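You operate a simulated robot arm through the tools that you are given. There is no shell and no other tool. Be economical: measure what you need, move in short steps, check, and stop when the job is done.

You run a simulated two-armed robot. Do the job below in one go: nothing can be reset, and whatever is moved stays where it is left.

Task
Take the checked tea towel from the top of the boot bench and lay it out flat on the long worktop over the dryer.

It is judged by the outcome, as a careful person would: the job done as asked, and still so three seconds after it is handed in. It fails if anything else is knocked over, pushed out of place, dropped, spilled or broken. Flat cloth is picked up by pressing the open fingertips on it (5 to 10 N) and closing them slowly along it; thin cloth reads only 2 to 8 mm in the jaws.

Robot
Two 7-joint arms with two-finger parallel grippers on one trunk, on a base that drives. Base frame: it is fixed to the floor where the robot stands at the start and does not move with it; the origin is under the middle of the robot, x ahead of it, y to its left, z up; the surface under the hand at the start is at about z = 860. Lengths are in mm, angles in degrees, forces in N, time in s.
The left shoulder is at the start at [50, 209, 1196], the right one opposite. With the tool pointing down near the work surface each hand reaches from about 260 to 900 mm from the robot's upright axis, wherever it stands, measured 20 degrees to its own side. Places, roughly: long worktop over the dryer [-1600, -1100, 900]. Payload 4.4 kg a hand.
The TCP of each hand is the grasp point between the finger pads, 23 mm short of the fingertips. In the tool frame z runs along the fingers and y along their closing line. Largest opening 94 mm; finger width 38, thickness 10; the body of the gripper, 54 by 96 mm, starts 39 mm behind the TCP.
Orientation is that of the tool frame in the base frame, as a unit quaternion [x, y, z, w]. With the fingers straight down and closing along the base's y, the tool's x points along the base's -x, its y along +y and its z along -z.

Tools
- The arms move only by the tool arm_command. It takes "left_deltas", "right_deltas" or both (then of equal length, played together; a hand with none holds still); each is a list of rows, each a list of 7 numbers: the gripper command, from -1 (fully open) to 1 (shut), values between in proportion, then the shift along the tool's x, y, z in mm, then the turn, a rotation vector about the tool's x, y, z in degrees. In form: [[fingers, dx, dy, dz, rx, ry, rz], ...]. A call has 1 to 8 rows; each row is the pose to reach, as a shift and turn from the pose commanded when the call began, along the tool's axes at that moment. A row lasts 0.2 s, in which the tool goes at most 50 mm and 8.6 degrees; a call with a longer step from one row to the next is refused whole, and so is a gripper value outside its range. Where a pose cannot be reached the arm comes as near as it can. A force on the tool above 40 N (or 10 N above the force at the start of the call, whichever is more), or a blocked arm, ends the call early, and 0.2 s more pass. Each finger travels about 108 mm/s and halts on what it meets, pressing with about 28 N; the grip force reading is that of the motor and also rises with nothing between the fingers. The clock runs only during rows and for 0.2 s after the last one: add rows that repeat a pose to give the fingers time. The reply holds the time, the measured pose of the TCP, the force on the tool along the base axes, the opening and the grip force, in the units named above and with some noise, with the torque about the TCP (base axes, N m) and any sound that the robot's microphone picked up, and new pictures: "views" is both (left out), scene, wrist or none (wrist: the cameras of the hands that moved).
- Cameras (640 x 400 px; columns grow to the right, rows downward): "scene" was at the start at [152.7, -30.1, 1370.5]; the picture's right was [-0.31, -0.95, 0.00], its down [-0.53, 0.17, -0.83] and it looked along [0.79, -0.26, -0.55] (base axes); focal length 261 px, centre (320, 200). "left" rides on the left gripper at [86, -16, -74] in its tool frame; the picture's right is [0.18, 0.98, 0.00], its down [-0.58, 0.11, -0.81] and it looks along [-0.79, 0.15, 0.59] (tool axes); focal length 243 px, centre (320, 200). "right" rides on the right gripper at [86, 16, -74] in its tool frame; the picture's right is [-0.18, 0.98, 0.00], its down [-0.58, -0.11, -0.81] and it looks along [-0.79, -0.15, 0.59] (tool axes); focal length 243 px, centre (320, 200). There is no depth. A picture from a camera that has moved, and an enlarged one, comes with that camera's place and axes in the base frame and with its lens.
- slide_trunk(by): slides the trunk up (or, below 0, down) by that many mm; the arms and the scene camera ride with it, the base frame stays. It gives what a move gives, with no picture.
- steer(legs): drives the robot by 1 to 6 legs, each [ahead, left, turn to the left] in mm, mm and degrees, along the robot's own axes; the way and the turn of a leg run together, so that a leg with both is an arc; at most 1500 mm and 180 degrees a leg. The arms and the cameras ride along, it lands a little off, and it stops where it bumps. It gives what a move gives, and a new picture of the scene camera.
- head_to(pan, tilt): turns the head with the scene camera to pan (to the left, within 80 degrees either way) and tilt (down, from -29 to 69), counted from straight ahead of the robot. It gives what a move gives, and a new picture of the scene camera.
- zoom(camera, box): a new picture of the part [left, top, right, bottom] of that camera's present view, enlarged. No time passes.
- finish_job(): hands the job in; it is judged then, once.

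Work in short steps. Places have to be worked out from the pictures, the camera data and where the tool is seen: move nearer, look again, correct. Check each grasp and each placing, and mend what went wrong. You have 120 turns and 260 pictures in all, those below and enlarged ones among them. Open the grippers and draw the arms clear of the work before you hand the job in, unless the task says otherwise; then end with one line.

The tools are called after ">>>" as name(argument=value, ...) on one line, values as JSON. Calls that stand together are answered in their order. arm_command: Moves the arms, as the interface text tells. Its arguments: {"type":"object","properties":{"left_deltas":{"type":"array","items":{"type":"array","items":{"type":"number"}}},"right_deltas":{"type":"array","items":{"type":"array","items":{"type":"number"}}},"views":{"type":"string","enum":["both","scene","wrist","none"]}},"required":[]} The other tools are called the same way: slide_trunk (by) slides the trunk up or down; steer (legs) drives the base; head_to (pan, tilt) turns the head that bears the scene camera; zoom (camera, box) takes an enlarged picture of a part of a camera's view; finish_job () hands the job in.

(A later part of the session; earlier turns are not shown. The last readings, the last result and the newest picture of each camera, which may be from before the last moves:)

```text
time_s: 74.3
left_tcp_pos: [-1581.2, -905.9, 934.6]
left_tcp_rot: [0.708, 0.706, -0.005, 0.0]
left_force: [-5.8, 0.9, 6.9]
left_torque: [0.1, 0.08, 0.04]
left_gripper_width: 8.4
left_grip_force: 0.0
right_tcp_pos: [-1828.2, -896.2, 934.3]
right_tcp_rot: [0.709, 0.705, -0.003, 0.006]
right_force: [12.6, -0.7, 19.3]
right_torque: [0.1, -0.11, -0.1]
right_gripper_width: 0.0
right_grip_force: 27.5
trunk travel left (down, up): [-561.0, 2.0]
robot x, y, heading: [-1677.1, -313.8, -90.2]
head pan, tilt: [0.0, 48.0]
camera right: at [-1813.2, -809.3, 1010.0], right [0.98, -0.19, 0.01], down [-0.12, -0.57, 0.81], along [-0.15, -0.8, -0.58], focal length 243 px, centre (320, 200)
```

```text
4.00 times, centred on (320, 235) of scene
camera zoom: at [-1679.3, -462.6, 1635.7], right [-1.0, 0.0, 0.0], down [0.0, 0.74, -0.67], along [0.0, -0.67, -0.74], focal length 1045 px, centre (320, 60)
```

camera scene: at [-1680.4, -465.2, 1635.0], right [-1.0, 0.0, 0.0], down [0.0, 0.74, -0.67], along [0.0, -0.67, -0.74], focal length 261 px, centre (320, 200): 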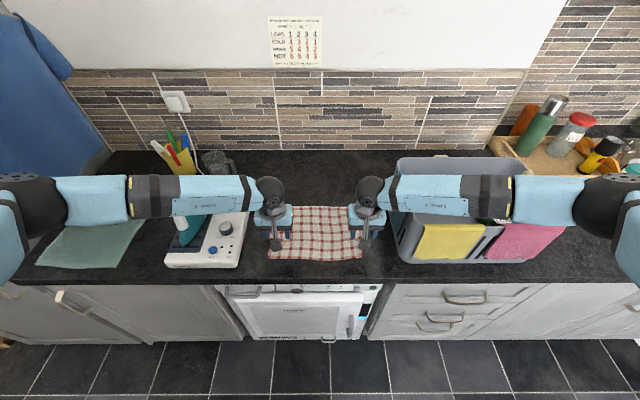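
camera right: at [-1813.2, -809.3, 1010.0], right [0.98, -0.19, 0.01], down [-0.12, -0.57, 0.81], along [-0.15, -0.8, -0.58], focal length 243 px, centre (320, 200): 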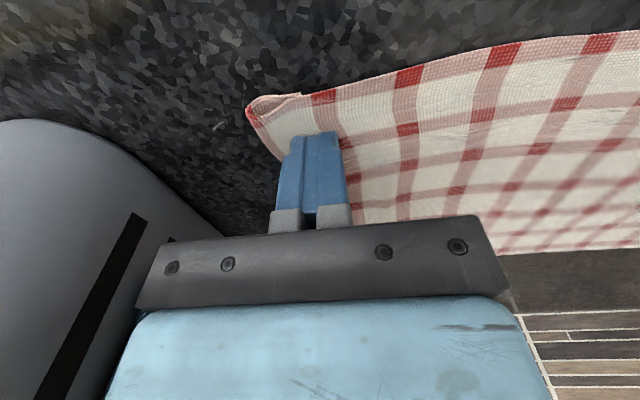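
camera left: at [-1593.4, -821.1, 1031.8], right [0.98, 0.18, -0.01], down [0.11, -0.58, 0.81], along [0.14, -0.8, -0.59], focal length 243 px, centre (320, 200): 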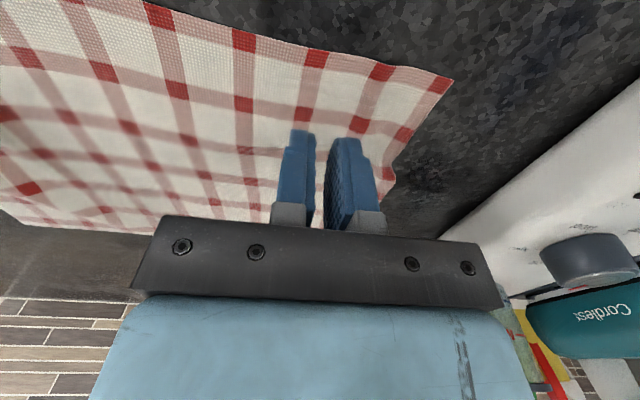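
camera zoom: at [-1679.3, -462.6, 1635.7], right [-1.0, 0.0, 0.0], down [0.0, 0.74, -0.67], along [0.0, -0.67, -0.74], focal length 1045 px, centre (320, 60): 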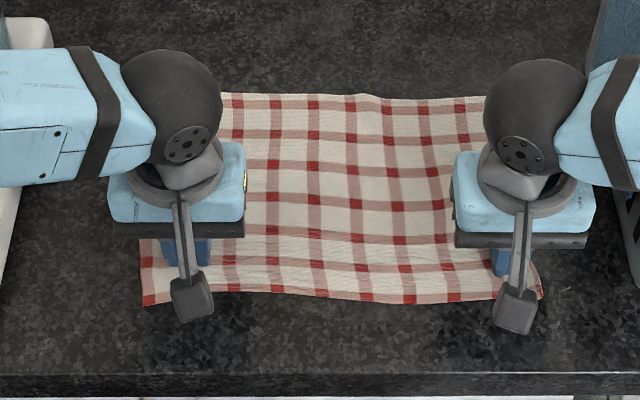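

The edge pulled out straight; a small curl remains at the very corner. I lift the right fingers slightly, shift toward the corner and press/stroke the curl outward.

>>> arm_command(right_deltas=[[1, 0, 0, -4, 0, 0, 0], [1, 0, 0, -14, 0, 0, 0], [1, 6, -7, -14, 0, 0, 0], [1, 6, -7, -8, 0, 0, 0], [1, 6, -7, -3, 0, 0, 0], [1, 6, -7, -1.5, 0, 0, 0], [1, 6, -7, -1.5, 0, 0, 0]], views="wrist")

>>> zoom(camera="right", box=[200, 40, 400, 165])

```text
time_s: 75.9
left_tcp_pos: [-1580.5, -907.4, 935.2]
left_tcp_rot: [0.708, 0.706, -0.005, 0.002]
left_force: [-1.2, -1.8, 11.4]
left_torque: [0.08, -0.02, -0.02]
left_gripper_width: 8.2
left_grip_force: 0.0
right_tcp_pos: [-1838.4, -890.3, 935.2]
right_tcp_rot: [0.709, 0.705, -0.002, 0.005]
right_force: [-1.5, 1.4, 9.2]
right_torque: [-0.07, 0.01, -0.04]
right_gripper_width: 0.2
right_grip_force: 27.7
trunk travel left (down, up): [-561.0, 2.0]
robot x, y, heading: [-1677.9, -316.8, -90.1]
head pan, tilt: [0.0, 48.0]
camera right: at [-1821.7, -803.8, 1010.6], right [0.98, -0.19, 0.01], down [-0.12, -0.57, 0.81], along [-0.15, -0.8, -0.58], focal length 243 px, centre (320, 200)
```

right: 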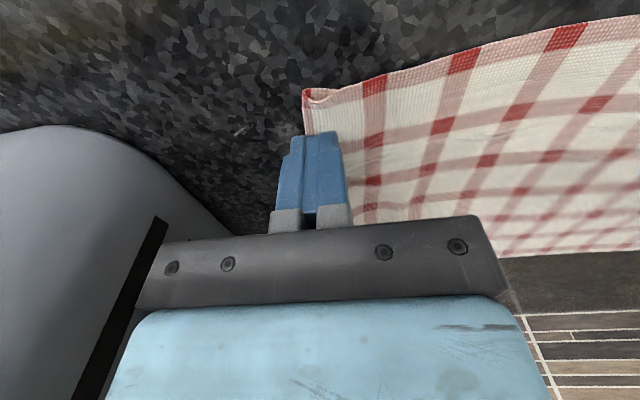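

```text
3.20 times, centred on (300, 102) of right
camera zoom: at [-1821.7, -803.8, 1010.6], right [0.98, -0.19, 0.01], down [-0.12, -0.57, 0.81], along [-0.15, -0.8, -0.58], focal length 776 px, centre (384, 512)
```

zoom: 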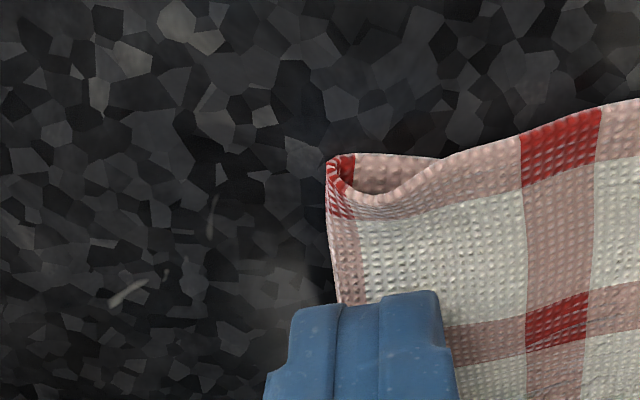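

The hem at the corner is curled upward. With lighter pressure I sweep the fingers toward the near edge to push the curl down and outward.

>>> arm_command(right_deltas=[[1, 0, -1, -0.8, 0, 0, 0], [1, 8, -3, -0.8, 0, 0, 0], [1, 16, -5, -0.8, 0, 0, 0], [1, 24, -7, -0.8, 0, 0, 0], [1, 32, -9, -0.8, 0, 0, 0], [1, 40, -11, -0.8, 0, 0, 0], [1, 40, -11, -12, 0, 0, 0], [1, 40, -11, -40, 0, 0, 0]], views="wrist")

>>> zoom(camera="right", box=[240, 20, 440, 145])

```text
time_s: 77.7
left_tcp_pos: [-1580.6, -906.7, 934.1]
left_tcp_rot: [0.708, 0.706, -0.004, 0.002]
left_force: [-0.2, -0.3, 19.6]
left_torque: [0.2, -0.1, -0.03]
left_gripper_width: 8.2
left_grip_force: 0.1
right_tcp_pos: [-1848.5, -849.7, 974.2]
right_tcp_rot: [0.709, 0.705, -0.001, 0.004]
right_force: [0.7, -0.1, 0.8]
right_torque: [-0.01, 0.03, 0.03]
right_gripper_width: 0.2
right_grip_force: 27.9
trunk travel left (down, up): [-561.0, 2.0]
robot x, y, heading: [-1684.4, -315.5, -90.6]
head pan, tilt: [0.0, 48.0]
camera right: at [-1832.8, -762.5, 1049.9], right [0.98, -0.19, 0.0], down [-0.12, -0.57, 0.81], along [-0.15, -0.8, -0.59], focal length 243 px, centre (320, 200)
```

right: 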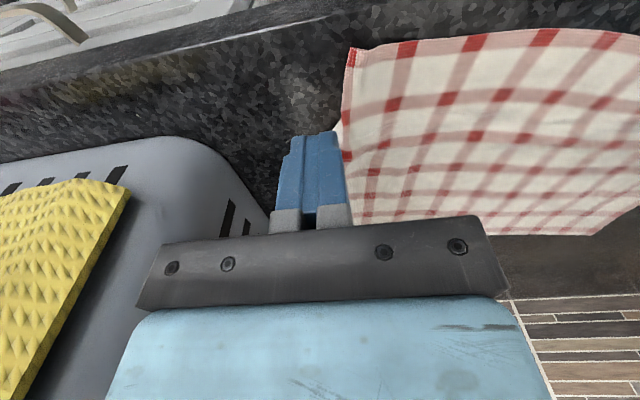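

```text
3.20 times, centred on (340, 82) of right
camera zoom: at [-1832.8, -762.5, 1049.9], right [0.98, -0.19, 0.0], down [-0.12, -0.57, 0.81], along [-0.15, -0.8, -0.59], focal length 776 px, centre (256, 576)
```

zoom: 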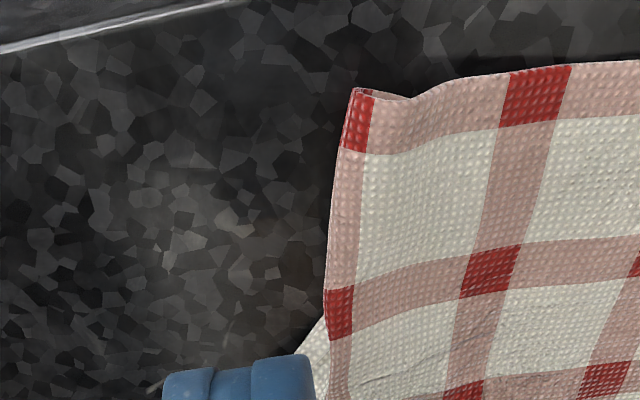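

The corner is now flat. I raise both hands, retract and inspect the whole cloth.

>>> arm_command(left_deltas=[[0.8, 0, 0, -5, 0, 0, 0], [0.8, 0, 0, -40, 0, 0, 0], [0.8, 0, 0, -85, 0, 0, 0], [0.8, 0, 0, -130, 0, 0, 0], [0.5, 0, 0, -175, 0, 0, 0], [0, 45, 0, -195, 0, 0, 0], [-0.5, 90, 0, -240, 0, 0, 0], [-1, 135, 15, -250, 0, 0, 0]], right_deltas=[[1, 0, 0, -5, 0, 0, 0], [1, 0, 0, -40, 0, 0, 0], [1, 0, 0, -85, 0, 0, 0], [1, 0, 0, -130, 0, 0, 0], [0.5, 0, 0, -175, 0, 0, 0], [0, 45, 0, -195, 0, 0, 0], [-0.5, 80, 0, -210, 0, 0, 0], [-1, 80, 0, -210, 0, 0, 0]], views="scene")

>>> zoom(camera="scene", box=[240, 185, 400, 285])

>>> zoom(camera="right", box=[240, 0, 600, 225])

>>> zoom(camera="left", box=[60, 40, 420, 265])

```text
refused: row 7 steps farther than a row can; nothing moved
```

```text
4.00 times, centred on (320, 235) of scene
camera zoom: at [-1681.2, -463.4, 1635.5], right [-1.0, 0.0, 0.0], down [0.0, 0.74, -0.67], along [0.0, -0.67, -0.74], focal length 1045 px, centre (320, 60)
```

zoom: 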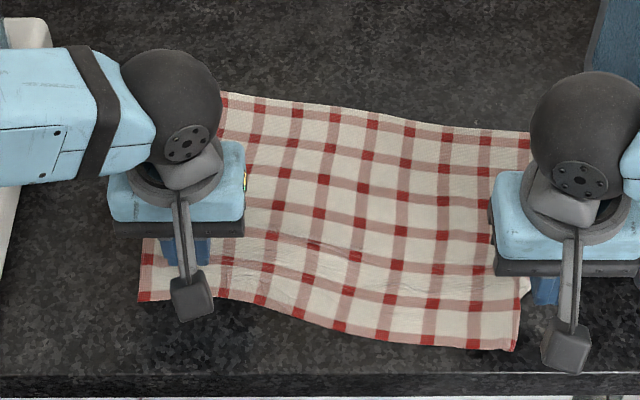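

```text
1.78 times, centred on (420, 112) of right
camera zoom: at [-1832.8, -762.5, 1049.9], right [0.98, -0.19, 0.0], down [-0.12, -0.57, 0.81], along [-0.15, -0.8, -0.59], focal length 431 px, centre (142, 356)
```

zoom: 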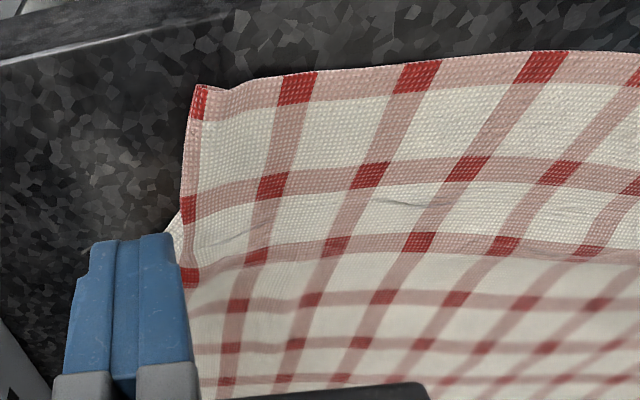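

```text
1.78 times, centred on (240, 152) of left
camera zoom: at [-1594.8, -819.7, 1008.6], right [0.98, 0.18, -0.01], down [0.11, -0.57, 0.81], along [0.14, -0.8, -0.58], focal length 431 px, centre (462, 284)
```

zoom: 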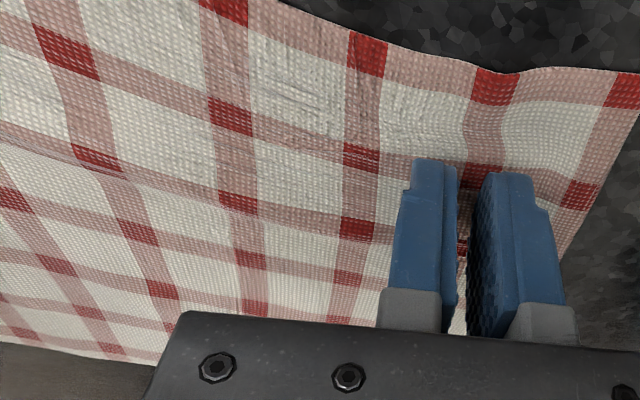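

The right side got dragged ~35 mm toward the front, a slight skew with mild ripples. I lift both hands (correct step sizes) and look at it relaxed.

>>> arm_command(left_deltas=[[0.8, 0, 0, -5, 0, 0, 0], [0.8, 0, 0, -40, 0, 0, 0], [0.8, 0, 0, -85, 0, 0, 0], [0.8, 0, 0, -130, 0, 0, 0], [0.5, 0, 0, -175, 0, 0, 0], [0, 40, 0, -200, 0, 0, 0], [-0.5, 80, 0, -220, 0, 0, 0], [-0.5, 120, 15, -230, 0, 0, 0]], right_deltas=[[1, 0, 0, -5, 0, 0, 0], [1, 0, 0, -40, 0, 0, 0], [1, 0, 0, -85, 0, 0, 0], [1, 0, 0, -130, 0, 0, 0], [1, 0, 0, -175, 0, 0, 0], [1, 40, 0, -190, 0, 0, 0], [1, 80, 0, -190, 0, 0, 0], [1, 110, 0, -190, 0, 0, 0]], views="wrist")

>>> zoom(camera="scene", box=[240, 185, 400, 285])

```text
time_s: 79.5
left_tcp_pos: [-1564.3, -786.2, 1163.3]
left_tcp_rot: [0.708, 0.706, -0.005, 0.002]
left_force: [0.8, 0.3, -0.3]
left_torque: [-0.02, 0.01, -0.02]
left_gripper_width: 70.4
left_grip_force: 0.1
right_tcp_pos: [-1845.5, -738.4, 1164.1]
right_tcp_rot: [0.71, 0.705, -0.003, 0.004]
right_force: [0.4, 0.7, -0.2]
right_torque: [0.02, 0.0, 0.0]
right_gripper_width: 0.2
right_grip_force: 27.5
trunk travel left (down, up): [-561.0, 2.0]
robot x, y, heading: [-1682.0, -318.5, -90.4]
head pan, tilt: [0.0, 48.0]
camera right: at [-1830.9, -651.8, 1239.3], right [0.98, -0.19, 0.0], down [-0.11, -0.57, 0.81], along [-0.15, -0.8, -0.59], focal length 243 px, centre (320, 200)
camera left: at [-1578.0, -698.2, 1237.5], right [0.98, 0.18, -0.01], down [0.11, -0.57, 0.81], along [0.14, -0.8, -0.59], focal length 243 px, centre (320, 200)
```

right: 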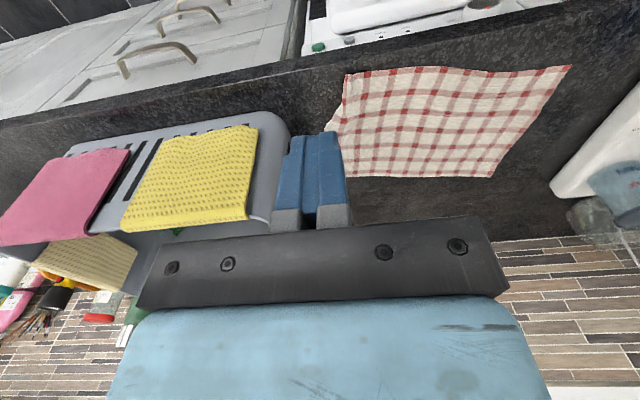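
left: 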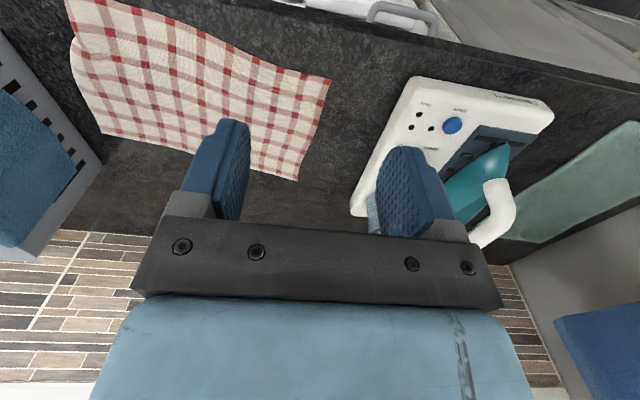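

```text
4.00 times, centred on (320, 235) of scene
camera zoom: at [-1679.2, -463.7, 1635.5], right [-1.0, 0.0, 0.0], down [0.0, 0.74, -0.67], along [0.0, -0.67, -0.74], focal length 1045 px, centre (320, 60)
```

zoom: 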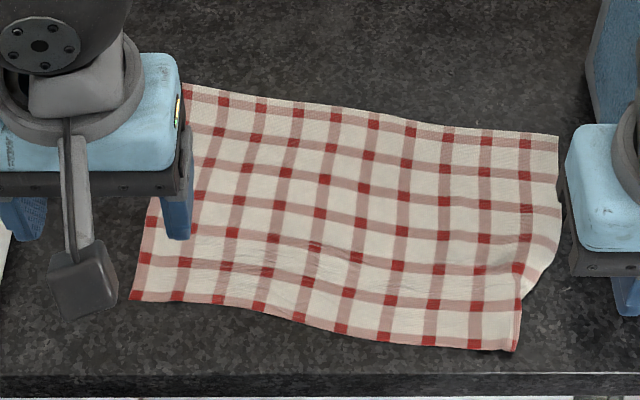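

The skew is small, but the near-right edge has its outer ~20 mm strip tucked under. I'll re-pick both near corners and re-lay the towel squarely, as the first lay-out worked well. First, both hands go above the new grip points.

>>> arm_command(left_deltas=[[-0.06, -40, -4, 0, 0, 0, 0], [-0.06, -80, -8, 0, 0, 0, 0], [-0.06, -106, -11, 20, 0, 0, 0], [-0.06, -106, -11, 65, 0, 0, 0], [-0.06, -106, -11, 110, 0, 0, 0], [-0.06, -106, -11, 155, 0, 0, 0], [-0.06, -106, -11, 195, 0, 0, 0], [-0.06, -106, -11, 218, 0, 0, 0]], right_deltas=[[-0.06, -35, 25, 0, 0, 0, 0], [-0.06, -75, 50, 0, 0, 0, 0], [-0.06, -111, 63, 20, 0, 0, 0], [-0.06, -111, 63, 65, 0, 0, 0], [-0.06, -111, 63, 110, 0, 0, 0], [-0.06, -111, 63, 155, 0, 0, 0], [-0.06, -111, 63, 195, 0, 0, 0], [-0.06, -111, 63, 218, 0, 0, 0]], views="wrist")

```text
time_s: 81.3
left_tcp_pos: [-1577.0, -894.1, 944.6]
left_tcp_rot: [0.707, 0.707, -0.004, 0.001]
left_force: [-0.4, 0.0, 0.3]
left_torque: [0.01, 0.01, -0.01]
left_gripper_width: 49.5
left_grip_force: 0.1
right_tcp_pos: [-1784.1, -852.8, 945.5]
right_tcp_rot: [0.709, 0.705, -0.002, 0.004]
right_force: [0.2, -0.1, 0.8]
right_torque: [0.03, -0.01, -0.02]
right_gripper_width: 49.9
right_grip_force: 0.1
trunk travel left (down, up): [-561.0, 2.0]
robot x, y, heading: [-1681.5, -314.8, -90.4]
head pan, tilt: [0.0, 48.0]
camera right: at [-1768.8, -766.1, 1020.6], right [0.98, -0.19, 0.0], down [-0.12, -0.58, 0.81], along [-0.15, -0.8, -0.59], focal length 243 px, centre (320, 200)
camera left: at [-1590.6, -806.4, 1019.0], right [0.98, 0.18, -0.01], down [0.11, -0.58, 0.81], along [0.14, -0.8, -0.59], focal length 243 px, centre (320, 200)
```

right: 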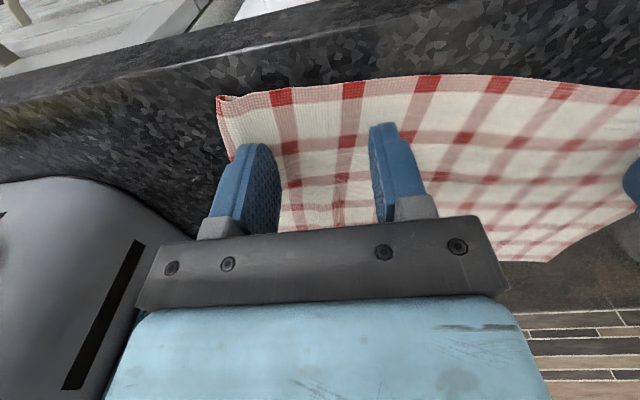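
left: 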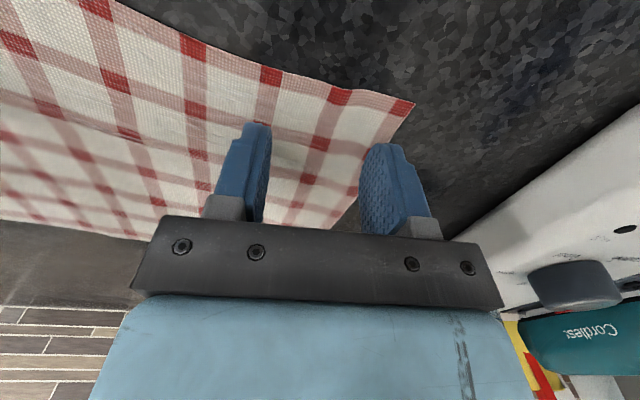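

Right is well placed; the left's outer finger is close to the slanted edge, so I shift it 12 mm inward and lower both.

>>> arm_command(left_deltas=[[-0.06, 3, -12, 0, 0, 0, 0], [-0.06, 3, -12, 6, 0, 0, 0], [-0.06, 3, -12, 10, 0, 0, 0], [-0.06, 3, -12, 11.5, 0, 0, 0], [-0.06, 3, -12, 11.5, 0, 0, 0]], right_deltas=[[-0.06, 5, 0, 0, 0, 0, 0], [-0.06, 5, 0, 6, 0, 0, 0], [-0.06, 5, 0, 10, 0, 0, 0], [-0.06, 5, 0, 11.5, 0, 0, 0], [-0.06, 5, 0, 11.5, 0, 0, 0]], views="none")

```text
time_s: 82.5
left_tcp_pos: [-1588.9, -891.1, 935.0]
left_tcp_rot: [0.708, 0.706, -0.005, 0.002]
left_force: [0.9, -0.3, 3.9]
left_torque: [0.06, -0.19, -0.01]
left_gripper_width: 50.0
left_grip_force: 0.3
right_tcp_pos: [-1784.6, -847.6, 935.2]
right_tcp_rot: [0.709, 0.705, -0.002, 0.004]
right_force: [-0.1, -2.0, 7.3]
right_torque: [0.09, 0.26, 0.09]
right_gripper_width: 50.0
right_grip_force: 0.1
trunk travel left (down, up): [-561.0, 2.0]
robot x, y, heading: [-1679.9, -314.7, -90.5]
head pan, tilt: [0.0, 48.0]
```

Contact at 4 N and 7 N. I add a touch of pressure and close slowly.

>>> arm_command(left_deltas=[[-0.06, 0, 0, 0.7, 0, 0, 0], [0.1, 0, 0, 0.7, 0, 0, 0], [0.25, 0, 0, 0.7, 0, 0, 0], [0.4, 0, 0, 0.7, 0, 0, 0], [0.55, 0, 0, 0.7, 0, 0, 0], [0.7, 0, 0, 0.7, 0, 0, 0], [0.85, 0, 0, 0.7, 0, 0, 0], [1, 0, 0, 0.7, 0, 0, 0]], right_deltas=[[-0.06, 0, 0, 0.2, 0, 0, 0], [0.1, 0, 0, 0.2, 0, 0, 0], [0.25, 0, 0, 0.2, 0, 0, 0], [0.4, 0, 0, 0.2, 0, 0, 0], [0.55, 0, 0, 0.2, 0, 0, 0], [0.7, 0, 0, 0.2, 0, 0, 0], [0.85, 0, 0, 0.2, 0, 0, 0], [1, 0, 0, 0.2, 0, 0, 0]], views="wrist")

```text
time_s: 84.3
left_tcp_pos: [-1588.0, -889.9, 934.7]
left_tcp_rot: [0.708, 0.706, -0.004, 0.002]
left_force: [-2.9, 1.1, 14.2]
left_torque: [0.17, 0.01, 0.09]
left_gripper_width: 3.8
left_grip_force: 27.6
right_tcp_pos: [-1784.2, -845.9, 936.1]
right_tcp_rot: [0.709, 0.705, -0.001, 0.004]
right_force: [2.4, -0.7, 10.4]
right_torque: [0.17, -0.15, 0.02]
right_gripper_width: 0.0
right_grip_force: 27.8
trunk travel left (down, up): [-561.0, 2.0]
robot x, y, heading: [-1683.5, -316.6, -90.1]
head pan, tilt: [0.0, 48.0]
camera right: at [-1768.8, -759.6, 1010.8], right [0.98, -0.19, 0.01], down [-0.12, -0.57, 0.81], along [-0.15, -0.8, -0.59], focal length 243 px, centre (320, 200)
camera left: at [-1603.2, -801.9, 1009.0], right [0.98, 0.18, -0.01], down [0.11, -0.57, 0.81], along [0.14, -0.8, -0.58], focal length 243 px, centre (320, 200)
```

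right: 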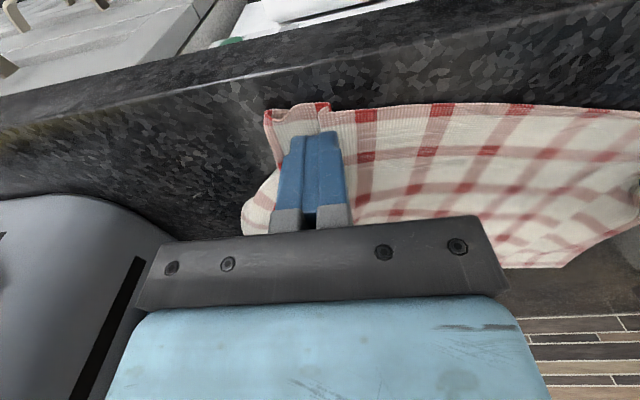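
left: 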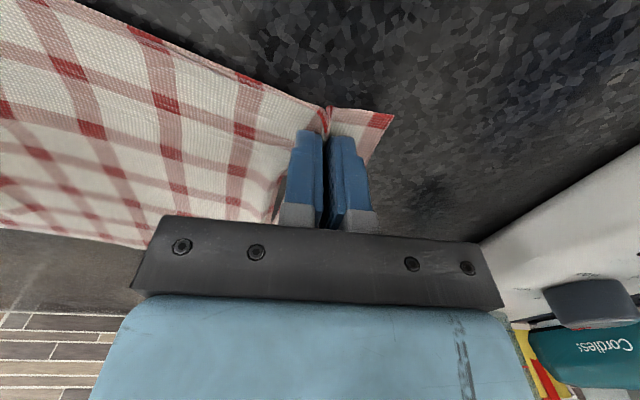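

Left caught (3.8 mm) but right closed on nothing. I reopen the right and retry with more pressure.

>>> arm_command(right_deltas=[[0.8, 0, 0, -3, 0, 0, 0], [0.4, 0, 0, -5, 0, 0, 0], [0, 0, 0, -5, 0, 0, 0], [-0.1, 0, 0, -5, 0, 0, 0], [-0.1, 0, 0, 0, 0, 0, 0], [-0.1, 0, 0, 1, 0, 0, 0], [-0.1, 0, 0, 1.2, 0, 0, 0]], views="wrist")

```text
time_s: 85.9
left_tcp_pos: [-1589.3, -889.9, 934.9]
left_tcp_rot: [0.708, 0.706, -0.004, 0.002]
left_force: [-1.6, -0.2, 11.6]
left_torque: [0.17, -0.05, 0.06]
left_gripper_width: 3.3
left_grip_force: 28.4
right_tcp_pos: [-1785.0, -847.3, 934.1]
right_tcp_rot: [0.709, 0.705, -0.001, 0.005]
right_force: [-0.7, 2.5, 14.1]
right_torque: [-0.02, 0.5, -0.03]
right_gripper_width: 52.1
right_grip_force: 0.5
trunk travel left (down, up): [-561.0, 2.0]
robot x, y, heading: [-1681.5, -317.5, -90.3]
head pan, tilt: [0.0, 48.0]
camera right: at [-1768.7, -759.6, 1010.4], right [0.98, -0.19, 0.01], down [-0.12, -0.57, 0.81], along [-0.15, -0.8, -0.58], focal length 243 px, centre (320, 200)
```

right: 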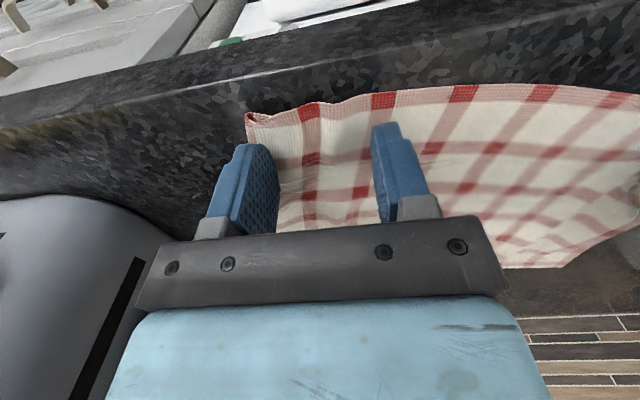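

The outer finger is now right at the edge. I lift slightly, shift 15 mm inward, press and close.

>>> arm_command(right_deltas=[[-0.1, 0, 0, -5, 0, 0, 0], [-0.1, 0, 15, -5, 0, 0, 0], [-0.1, 0, 15, -1, 0, 0, 0], [-0.1, 0, 15, 0, 0, 0, 0], [0.05, 0, 15, 0, 0, 0, 0], [0.15, 0, 15, 0, 0, 0, 0], [0.25, 0, 15, 0, 0, 0, 0]], views="wrist")

```text
time_s: 87.5
left_tcp_pos: [-1588.1, -889.9, 935.2]
left_tcp_rot: [0.707, 0.707, -0.005, 0.001]
left_force: [-2.7, -1.1, 12.3]
left_torque: [0.1, 0.0, 0.02]
left_gripper_width: 3.7
left_grip_force: 28.4
right_tcp_pos: [-1768.8, -848.1, 935.5]
right_tcp_rot: [0.708, 0.706, -0.002, 0.006]
right_force: [1.8, -1.8, 17.7]
right_torque: [0.05, 0.32, 0.05]
right_gripper_width: 34.4
right_grip_force: 0.1
trunk travel left (down, up): [-561.0, 2.0]
robot x, y, heading: [-1679.8, -317.3, -90.5]
head pan, tilt: [0.0, 48.0]
camera right: at [-1753.2, -760.1, 1010.2], right [0.98, -0.19, 0.01], down [-0.12, -0.57, 0.81], along [-0.15, -0.8, -0.58], focal length 243 px, centre (320, 200)
```

right: 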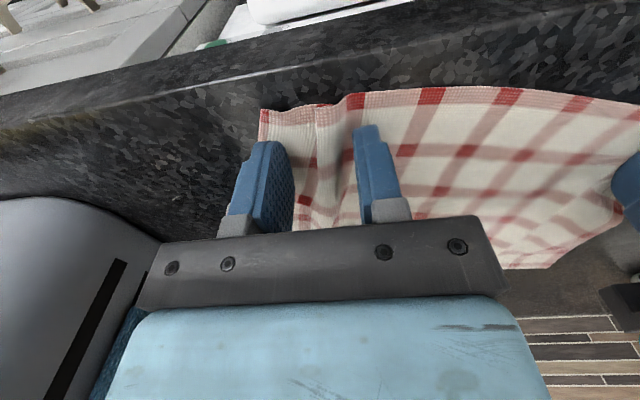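

A ridge is forming between the right fingers; I finish closing slowly.

>>> arm_command(right_deltas=[[0.35, 0, 0, 0, 0, 0, 0], [0.45, 0, 0, 0, 0, 0, 0], [0.55, 0, 0, 0, 0, 0, 0], [0.65, 0, 0, 0, 0, 0, 0], [0.75, 0, 0, 0, 0, 0, 0], [0.85, 0, 0, 0, 0, 0, 0], [1, 0, 0, 0, 0, 0, 0], [1, 0, 0, 0, 0, 0, 0]], views="wrist")

```text
time_s: 89.3
left_tcp_pos: [-1589.4, -889.3, 935.2]
left_tcp_rot: [0.708, 0.706, -0.004, 0.001]
left_force: [-10.7, 1.4, 5.6]
left_torque: [0.08, 0.19, 0.07]
left_gripper_width: 4.1
left_grip_force: 27.7
right_tcp_pos: [-1766.7, -846.4, 934.8]
right_tcp_rot: [0.709, 0.706, -0.001, 0.005]
right_force: [12.1, -1.9, 25.3]
right_torque: [0.23, -0.29, -0.12]
right_gripper_width: 3.0
right_grip_force: 28.6
trunk travel left (down, up): [-561.0, 2.0]
robot x, y, heading: [-1682.1, -314.7, -90.3]
head pan, tilt: [0.0, 48.0]
camera right: at [-1752.4, -759.2, 1010.3], right [0.98, -0.19, 0.01], down [-0.12, -0.57, 0.81], along [-0.15, -0.8, -0.58], focal length 243 px, centre (320, 200)
```

right: 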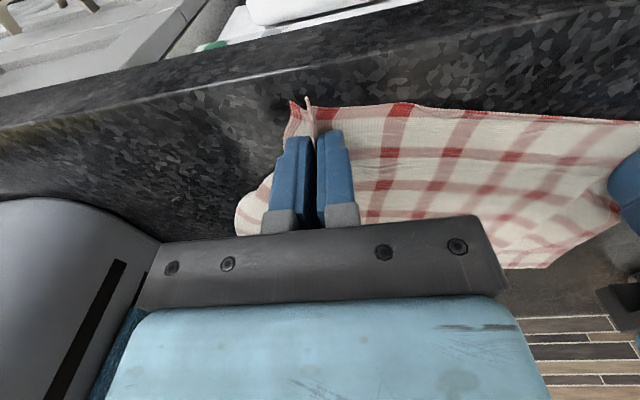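

Both corners gripped (3–4 mm). I ease the tension, then lift and move toward the wall together, squaring the hands at y≈−1080.

>>> arm_command(left_deltas=[[1, 0, -2, -20, 0, 0, 0], [1, -15, -2, -55, 0, 0, 0], [1, -40, -2, -90, 0, 0, 0], [1, -70, -2, -120, 0, 0, 0], [1, -100, -2, -150, 0, 0, 0], [1, -130, -2, -175, 0, 0, 0], [1, -160, -2, -195, 0, 0, 0], [1, -190, -2, -205, 0, 0, 0]], right_deltas=[[1, 0, 3, -20, 0, 0, 0], [1, -20, 3, -55, 0, 0, 0], [1, -52, 3, -90, 0, 0, 0], [1, -88, 3, -120, 0, 0, 0], [1, -124, 3, -150, 0, 0, 0], [1, -160, 3, -175, 0, 0, 0], [1, -197, 3, -195, 0, 0, 0], [1, -234, 3, -205, 0, 0, 0]], views="both")

>>> zoom(camera="scene", box=[220, 100, 420, 225])

```text
time_s: 91.1
left_tcp_pos: [-1589.0, -1080.0, 1138.2]
left_tcp_rot: [0.708, 0.706, -0.004, 0.001]
left_force: [-4.0, -1.5, 0.5]
left_torque: [0.04, 0.08, 0.06]
left_gripper_width: 2.8
left_grip_force: 28.2
right_tcp_pos: [-1768.1, -1082.9, 1140.5]
right_tcp_rot: [0.709, 0.705, 0.0, 0.003]
right_force: [2.2, 0.3, -0.7]
right_torque: [0.0, -0.05, -0.02]
right_gripper_width: 2.5
right_grip_force: 27.7
trunk travel left (down, up): [-561.0, 2.0]
robot x, y, heading: [-1681.6, -317.0, -90.4]
head pan, tilt: [0.0, 48.0]
camera scene: at [-1680.5, -467.4, 1635.0], right [-1.0, 0.0, 0.0], down [0.0, 0.74, -0.67], along [0.0, -0.67, -0.74], focal length 261 px, centre (320, 200)
camera right: at [-1753.1, -995.6, 1215.7], right [0.98, -0.19, 0.0], down [-0.12, -0.58, 0.81], along [-0.15, -0.79, -0.59], focal length 243 px, centre (320, 200)
camera left: at [-1603.6, -992.9, 1212.4], right [0.98, 0.18, 0.0], down [0.11, -0.58, 0.81], along [0.14, -0.8, -0.59], focal length 243 px, centre (320, 200)
```

scene: 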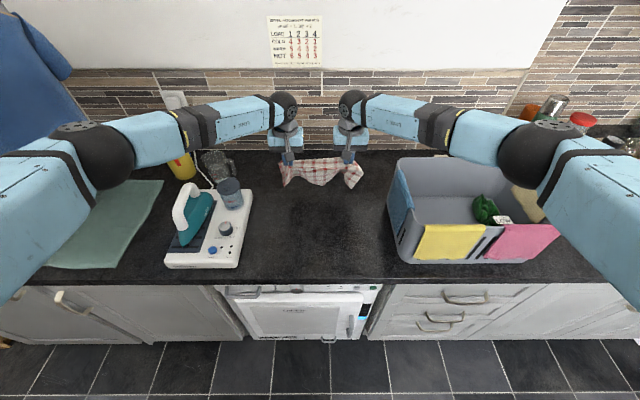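
right: 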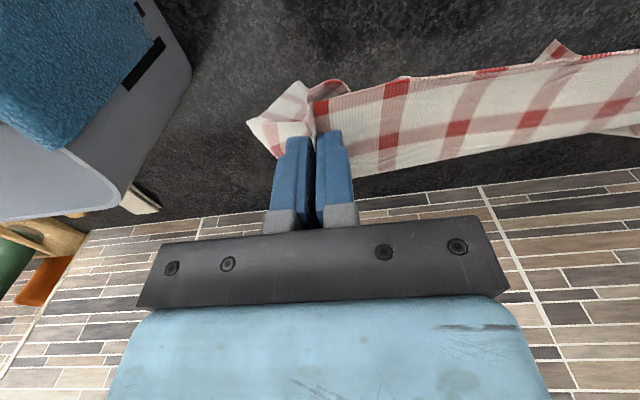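
left: 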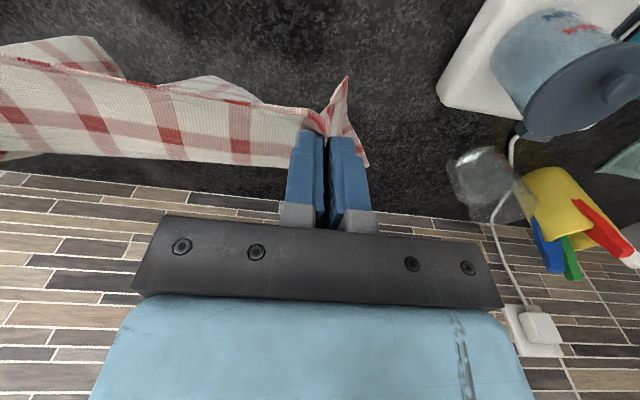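

```text
3.20 times, centred on (320, 162) of scene
camera zoom: at [-1680.5, -467.4, 1635.0], right [-1.0, 0.0, 0.0], down [0.0, 0.74, -0.67], along [0.0, -0.67, -0.74], focal length 836 px, centre (320, 320)
```

zoom: 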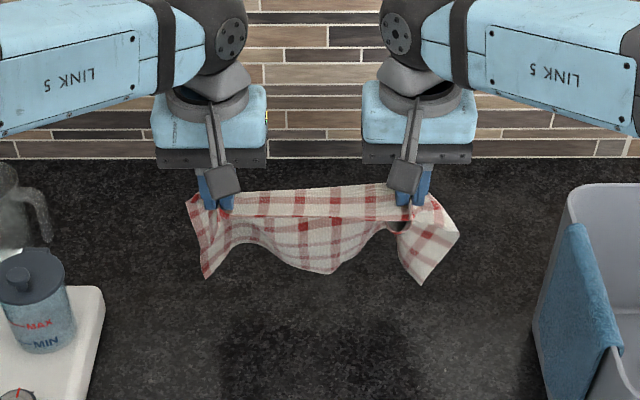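

Held again; the outer ends droop a bit but the tucked strip is free. I lower the hem to the worktop and draw back as before, all the way to just above contact.

>>> arm_command(left_deltas=[[1, 0, 0, 25, 0, 0, 0], [1, 0, 0, 50, 0, 0, 0], [1, 0, 0, 72, 0, 0, 0], [1, 0, 0, 72, 0, 0, 0], [1, 20, 0, 78, 0, 0, 0], [1, 45, 0, 87, 0, 0, 0], [1, 70, 0, 100, 0, 0, 0], [1, 95, 0, 116, 0, 0, 0]], right_deltas=[[1, 0, 0, 25, 0, 0, 0], [1, 0, 0, 50, 0, 0, 0], [1, 0, 0, 72, 0, 0, 0], [1, 0, 0, 72, 0, 0, 0], [1, 20, 0, 78, 0, 0, 0], [1, 45, 0, 87, 0, 0, 0], [1, 70, 0, 100, 0, 0, 0], [1, 95, 0, 116, 0, 0, 0]], views="none")

>>> zoom(camera="scene", box=[220, 130, 420, 255])

```text
time_s: 92.9
left_tcp_pos: [-1590.1, -983.8, 1023.0]
left_tcp_rot: [0.708, 0.706, -0.004, 0.0]
left_force: [-0.3, -0.2, -0.6]
left_torque: [0.0, 0.01, 0.01]
left_gripper_width: 3.1
left_grip_force: 28.2
right_tcp_pos: [-1767.7, -986.5, 1023.0]
right_tcp_rot: [0.708, 0.706, -0.001, 0.004]
right_force: [0.3, 0.0, -0.6]
right_torque: [0.0, -0.04, -0.03]
right_gripper_width: 2.5
right_grip_force: 28.2
trunk travel left (down, up): [-561.0, 2.0]
robot x, y, heading: [-1678.6, -314.2, -90.1]
head pan, tilt: [0.0, 48.0]
```

```text
3.20 times, centred on (320, 192) of scene
camera zoom: at [-1680.7, -465.1, 1635.4], right [-1.0, 0.0, 0.0], down [0.0, 0.74, -0.67], along [0.0, -0.67, -0.74], focal length 836 px, centre (320, 224)
```

zoom: 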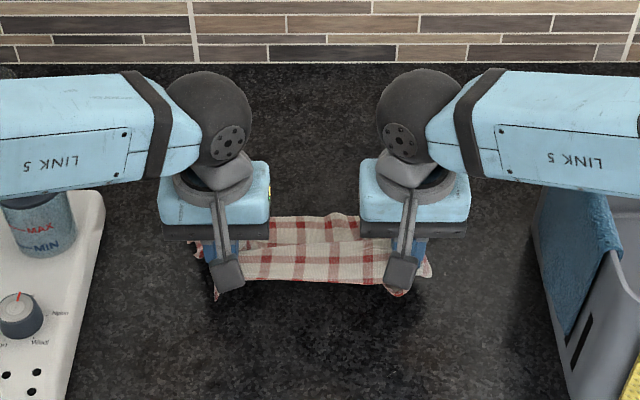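

The hem lies behind the hands. I continue drawing back and down to just above contact.

>>> arm_command(left_deltas=[[1, 22, 0, 10, 0, 0, 0], [1, 44, 0, 24, 0, 0, 0], [1, 64, 0, 40, 0, 0, 0], [1, 82, 0, 56, 0, 0, 0], [1, 98, 0, 70, 0, 0, 0], [1, 112, 0, 80, 0, 0, 0], [1, 118, 0, 83, 0, 0, 0], [1, 118, 0, 83, 0, 0, 0]], right_deltas=[[1, 22, 0, 10, 0, 0, 0], [1, 44, 0, 24, 0, 0, 0], [1, 64, 0, 40, 0, 0, 0], [1, 82, 0, 56, 0, 0, 0], [1, 98, 0, 70, 0, 0, 0], [1, 112, 0, 80, 0, 0, 0], [1, 118, 0, 83, 0, 0, 0], [1, 118, 0, 83, 0, 0, 0]], views="wrist")

>>> zoom(camera="scene", box=[220, 160, 420, 285])

```text
time_s: 94.7
left_tcp_pos: [-1590.6, -868.0, 939.7]
left_tcp_rot: [0.708, 0.706, -0.003, 0.001]
left_force: [-1.0, -0.7, -0.1]
left_torque: [0.02, 0.03, 0.0]
left_gripper_width: 3.0
left_grip_force: 28.0
right_tcp_pos: [-1766.6, -869.3, 939.3]
right_tcp_rot: [0.709, 0.706, -0.002, 0.003]
right_force: [0.7, -0.3, -0.9]
right_torque: [-0.01, 0.01, -0.02]
right_gripper_width: 2.8
right_grip_force: 27.8
trunk travel left (down, up): [-561.0, 2.0]
robot x, y, heading: [-1682.1, -316.7, -90.4]
head pan, tilt: [0.0, 48.0]
camera right: at [-1751.1, -781.9, 1014.2], right [0.98, -0.19, 0.0], down [-0.12, -0.58, 0.81], along [-0.15, -0.8, -0.59], focal length 243 px, centre (320, 200)
camera left: at [-1604.4, -780.9, 1013.3], right [0.98, 0.18, 0.0], down [0.11, -0.58, 0.81], along [0.14, -0.8, -0.59], focal length 243 px, centre (320, 200)
```

right: 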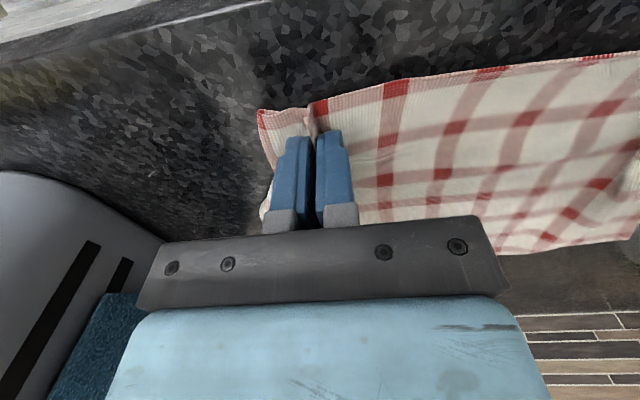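
left: 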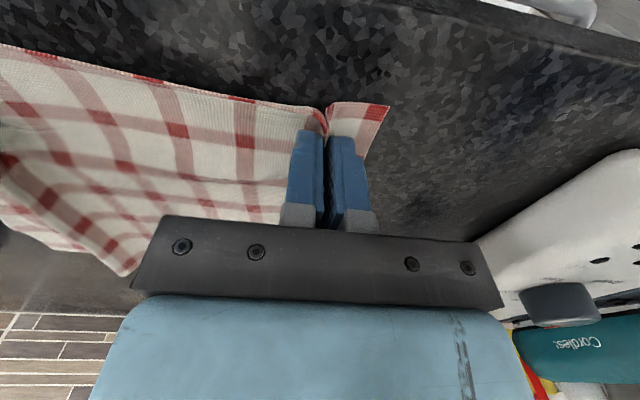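

```text
3.20 times, centred on (320, 222) of scene
camera zoom: at [-1680.7, -466.0, 1635.2], right [-1.0, 0.0, 0.0], down [0.0, 0.74, -0.67], along [0.0, -0.67, -0.74], focal length 836 px, centre (320, 128)
```

zoom: 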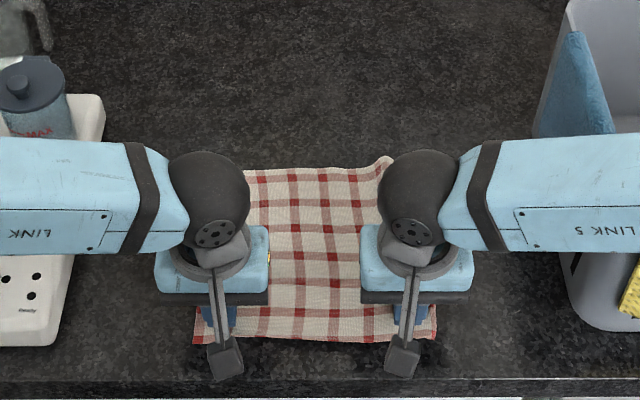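

Laid again. I lower to light contact while spreading the hands a few mm to take up slack.

>>> arm_command(left_deltas=[[1, 0, 3, 2, 0, 0, 0], [1, 2, 6, 4, 0, 0, 0], [1, 3, 7, 5, 0, 0, 0], [1, 3, 7, 5, 0, 0, 0]], right_deltas=[[1, 0, -3, 2, 0, 0, 0], [1, 2, -6, 4, 0, 0, 0], [1, 3, -7, 5, 0, 0, 0], [1, 3, -7, 5, 0, 0, 0]], views="none")

```text
time_s: 95.7
left_tcp_pos: [-1585.0, -864.3, 935.4]
left_tcp_rot: [0.708, 0.706, -0.006, 0.001]
left_force: [-21.3, -2.6, 3.0]
left_torque: [-0.04, 0.49, 0.19]
left_gripper_width: 3.1
left_grip_force: 27.6
right_tcp_pos: [-1772.1, -865.6, 936.9]
right_tcp_rot: [0.708, 0.706, 0.0, 0.004]
right_force: [22.7, 0.5, 7.4]
right_torque: [0.07, -0.51, 0.04]
right_gripper_width: 2.9
right_grip_force: 28.4
trunk travel left (down, up): [-561.0, 2.0]
robot x, y, heading: [-1678.5, -314.3, -90.2]
head pan, tilt: [0.0, 48.0]
```

Taut now. I relax 3 mm, then open slowly while moving each hand outward so the inner fingers stay put and the outer ones spread the ridges outward.

>>> arm_command(left_deltas=[[1, 0, -5, 0.3, 0, 0, 0], [0.85, 0, -2, 0.3, 0, 0, 0], [0.7, 0, 2, 0.3, 0, 0, 0], [0.55, 0, 6, 0.3, 0, 0, 0], [0.4, 0, 9, 0.3, 0, 0, 0], [0.25, 0, 13, 0.3, 0, 0, 0], [0.15, 0, 15, 0.3, 0, 0, 0], [0.15, 0, 15, 0.3, 0, 0, 0]], right_deltas=[[1, 0, 5, 0.3, 0, 0, 0], [0.85, 0, 2, 0.3, 0, 0, 0], [0.7, 0, -2, 0.3, 0, 0, 0], [0.55, 0, -6, 0.3, 0, 0, 0], [0.4, 0, -9, 0.3, 0, 0, 0], [0.25, 0, -13, 0.3, 0, 0, 0], [0.15, 0, -15, 0.3, 0, 0, 0], [0.15, 0, -15, 0.3, 0, 0, 0]], views="wrist")

```text
time_s: 97.5
left_tcp_pos: [-1569.0, -863.8, 934.0]
left_tcp_rot: [0.708, 0.706, -0.005, 0.002]
left_force: [-4.6, -0.1, 13.4]
left_torque: [0.18, -0.24, 0.05]
left_gripper_width: 39.1
left_grip_force: 0.0
right_tcp_pos: [-1788.2, -865.3, 935.2]
right_tcp_rot: [0.709, 0.706, -0.002, 0.005]
right_force: [5.2, -0.1, 9.6]
right_torque: [0.15, 0.15, -0.04]
right_gripper_width: 38.0
right_grip_force: 0.0
trunk travel left (down, up): [-561.0, 2.0]
robot x, y, heading: [-1683.9, -319.5, -90.4]
head pan, tilt: [0.0, 48.0]
camera right: at [-1773.2, -777.7, 1010.5], right [0.98, -0.19, 0.01], down [-0.12, -0.57, 0.81], along [-0.15, -0.8, -0.59], focal length 243 px, centre (320, 200)
camera left: at [-1583.2, -776.1, 1008.9], right [0.98, 0.18, -0.01], down [0.11, -0.57, 0.81], along [0.14, -0.8, -0.58], focal length 243 px, centre (320, 200)
```

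right: 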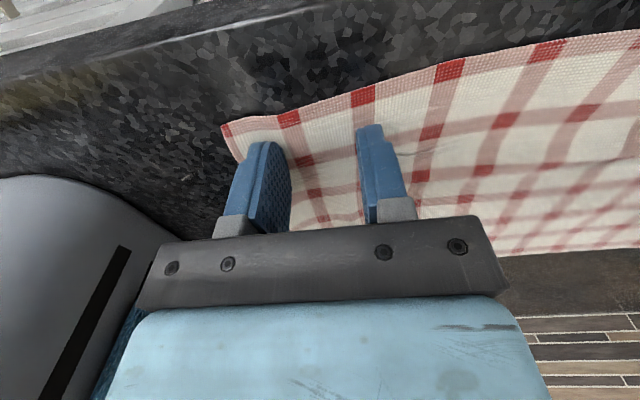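
left: 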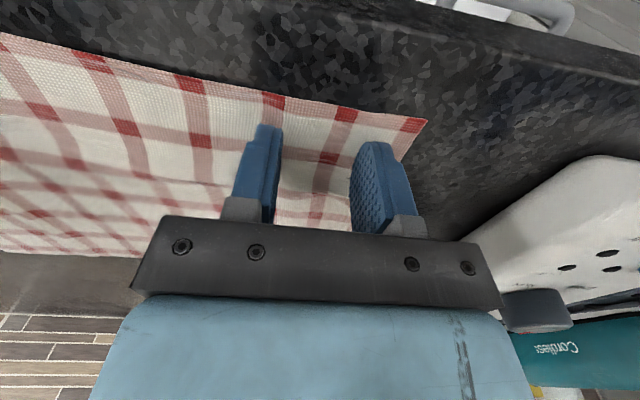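

Excellent — both corners opened flat and even. I lift straight up and draw the hands well clear to inspect.

>>> arm_command(left_deltas=[[0.15, 0, 0, -5, 0, 0, 0], [0.15, 0, 0, -30, 0, 0, 0], [0.15, 0, 0, -75, 0, 0, 0], [0.15, 0, 0, -120, 0, 0, 0], [0, 0, 0, -165, 0, 0, 0], [0, 20, 20, -200, 0, 0, 0], [0, 60, 40, -220, 0, 0, 0], [0, 100, 60, -230, 0, 0, 0]], right_deltas=[[0.15, 0, 0, -5, 0, 0, 0], [0.15, 0, 0, -30, 0, 0, 0], [0.15, 0, 0, -75, 0, 0, 0], [0.15, 0, 0, -120, 0, 0, 0], [0, 0, 0, -165, 0, 0, 0], [0, 20, -20, -200, 0, 0, 0], [0, 60, -40, -220, 0, 0, 0], [0, 100, -60, -230, 0, 0, 0]], views="both")

>>> zoom(camera="scene", box=[240, 185, 400, 285])

```text
time_s: 99.3
left_tcp_pos: [-1509.9, -761.7, 1162.5]
left_tcp_rot: [0.708, 0.706, -0.004, 0.002]
left_force: [-0.3, -0.2, 0.2]
left_torque: [-0.03, 0.01, -0.01]
left_gripper_width: 47.0
left_grip_force: 0.0
right_tcp_pos: [-1849.0, -761.6, 1164.1]
right_tcp_rot: [0.71, 0.704, -0.003, 0.005]
right_force: [0.2, -0.5, -0.1]
right_torque: [-0.05, -0.03, -0.01]
right_gripper_width: 47.0
right_grip_force: 0.0
trunk travel left (down, up): [-561.0, 2.0]
robot x, y, heading: [-1678.5, -316.9, -90.2]
head pan, tilt: [0.0, 48.0]
camera scene: at [-1680.7, -462.3, 1635.6], right [-1.0, 0.0, 0.0], down [0.0, 0.74, -0.67], along [0.0, -0.67, -0.74], focal length 261 px, centre (320, 200)
camera right: at [-1833.3, -674.0, 1239.7], right [0.98, -0.19, 0.01], down [-0.12, -0.57, 0.81], along [-0.15, -0.8, -0.58], focal length 243 px, centre (320, 200)
camera left: at [-1521.7, -673.3, 1237.8], right [0.98, 0.18, -0.01], down [0.11, -0.57, 0.81], along [0.14, -0.8, -0.58], focal length 243 px, centre (320, 200)
```

scene: 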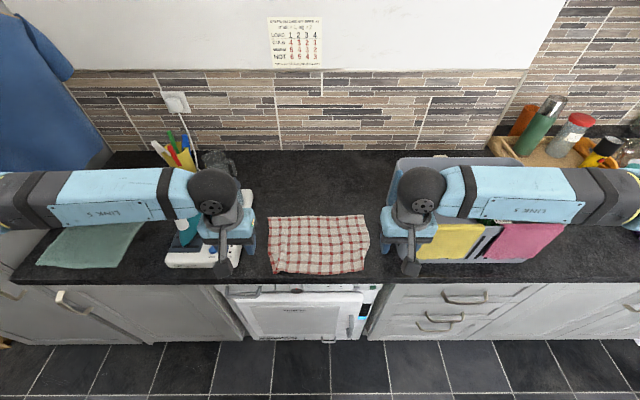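
right: 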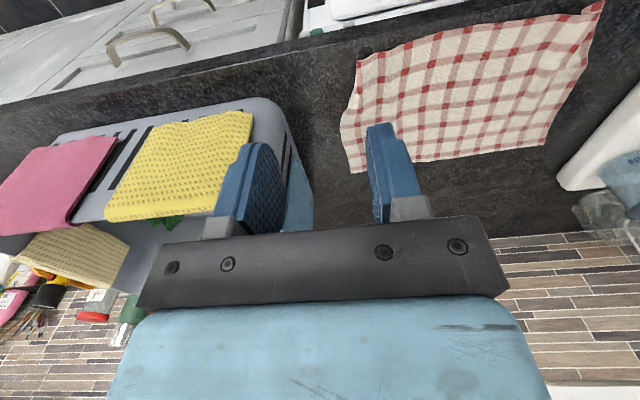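
left: 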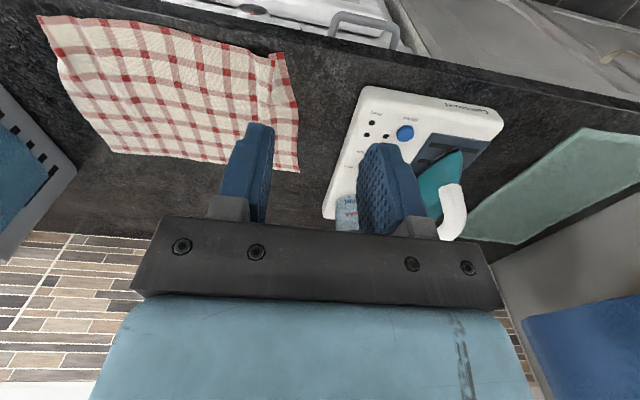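

```text
4.00 times, centred on (320, 235) of scene
camera zoom: at [-1680.7, -462.3, 1635.6], right [-1.0, 0.0, 0.0], down [0.0, 0.74, -0.67], along [0.0, -0.67, -0.74], focal length 1045 px, centre (320, 60)
```

zoom: 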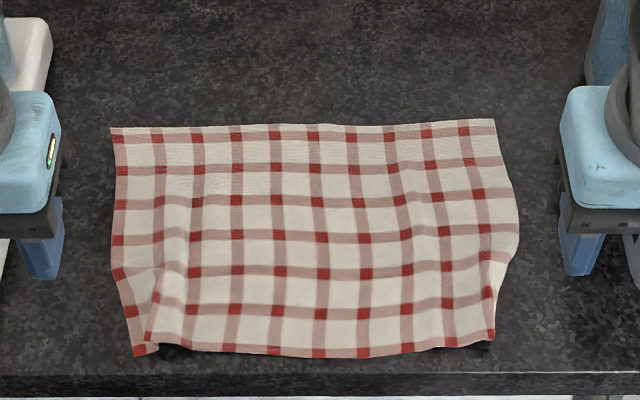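

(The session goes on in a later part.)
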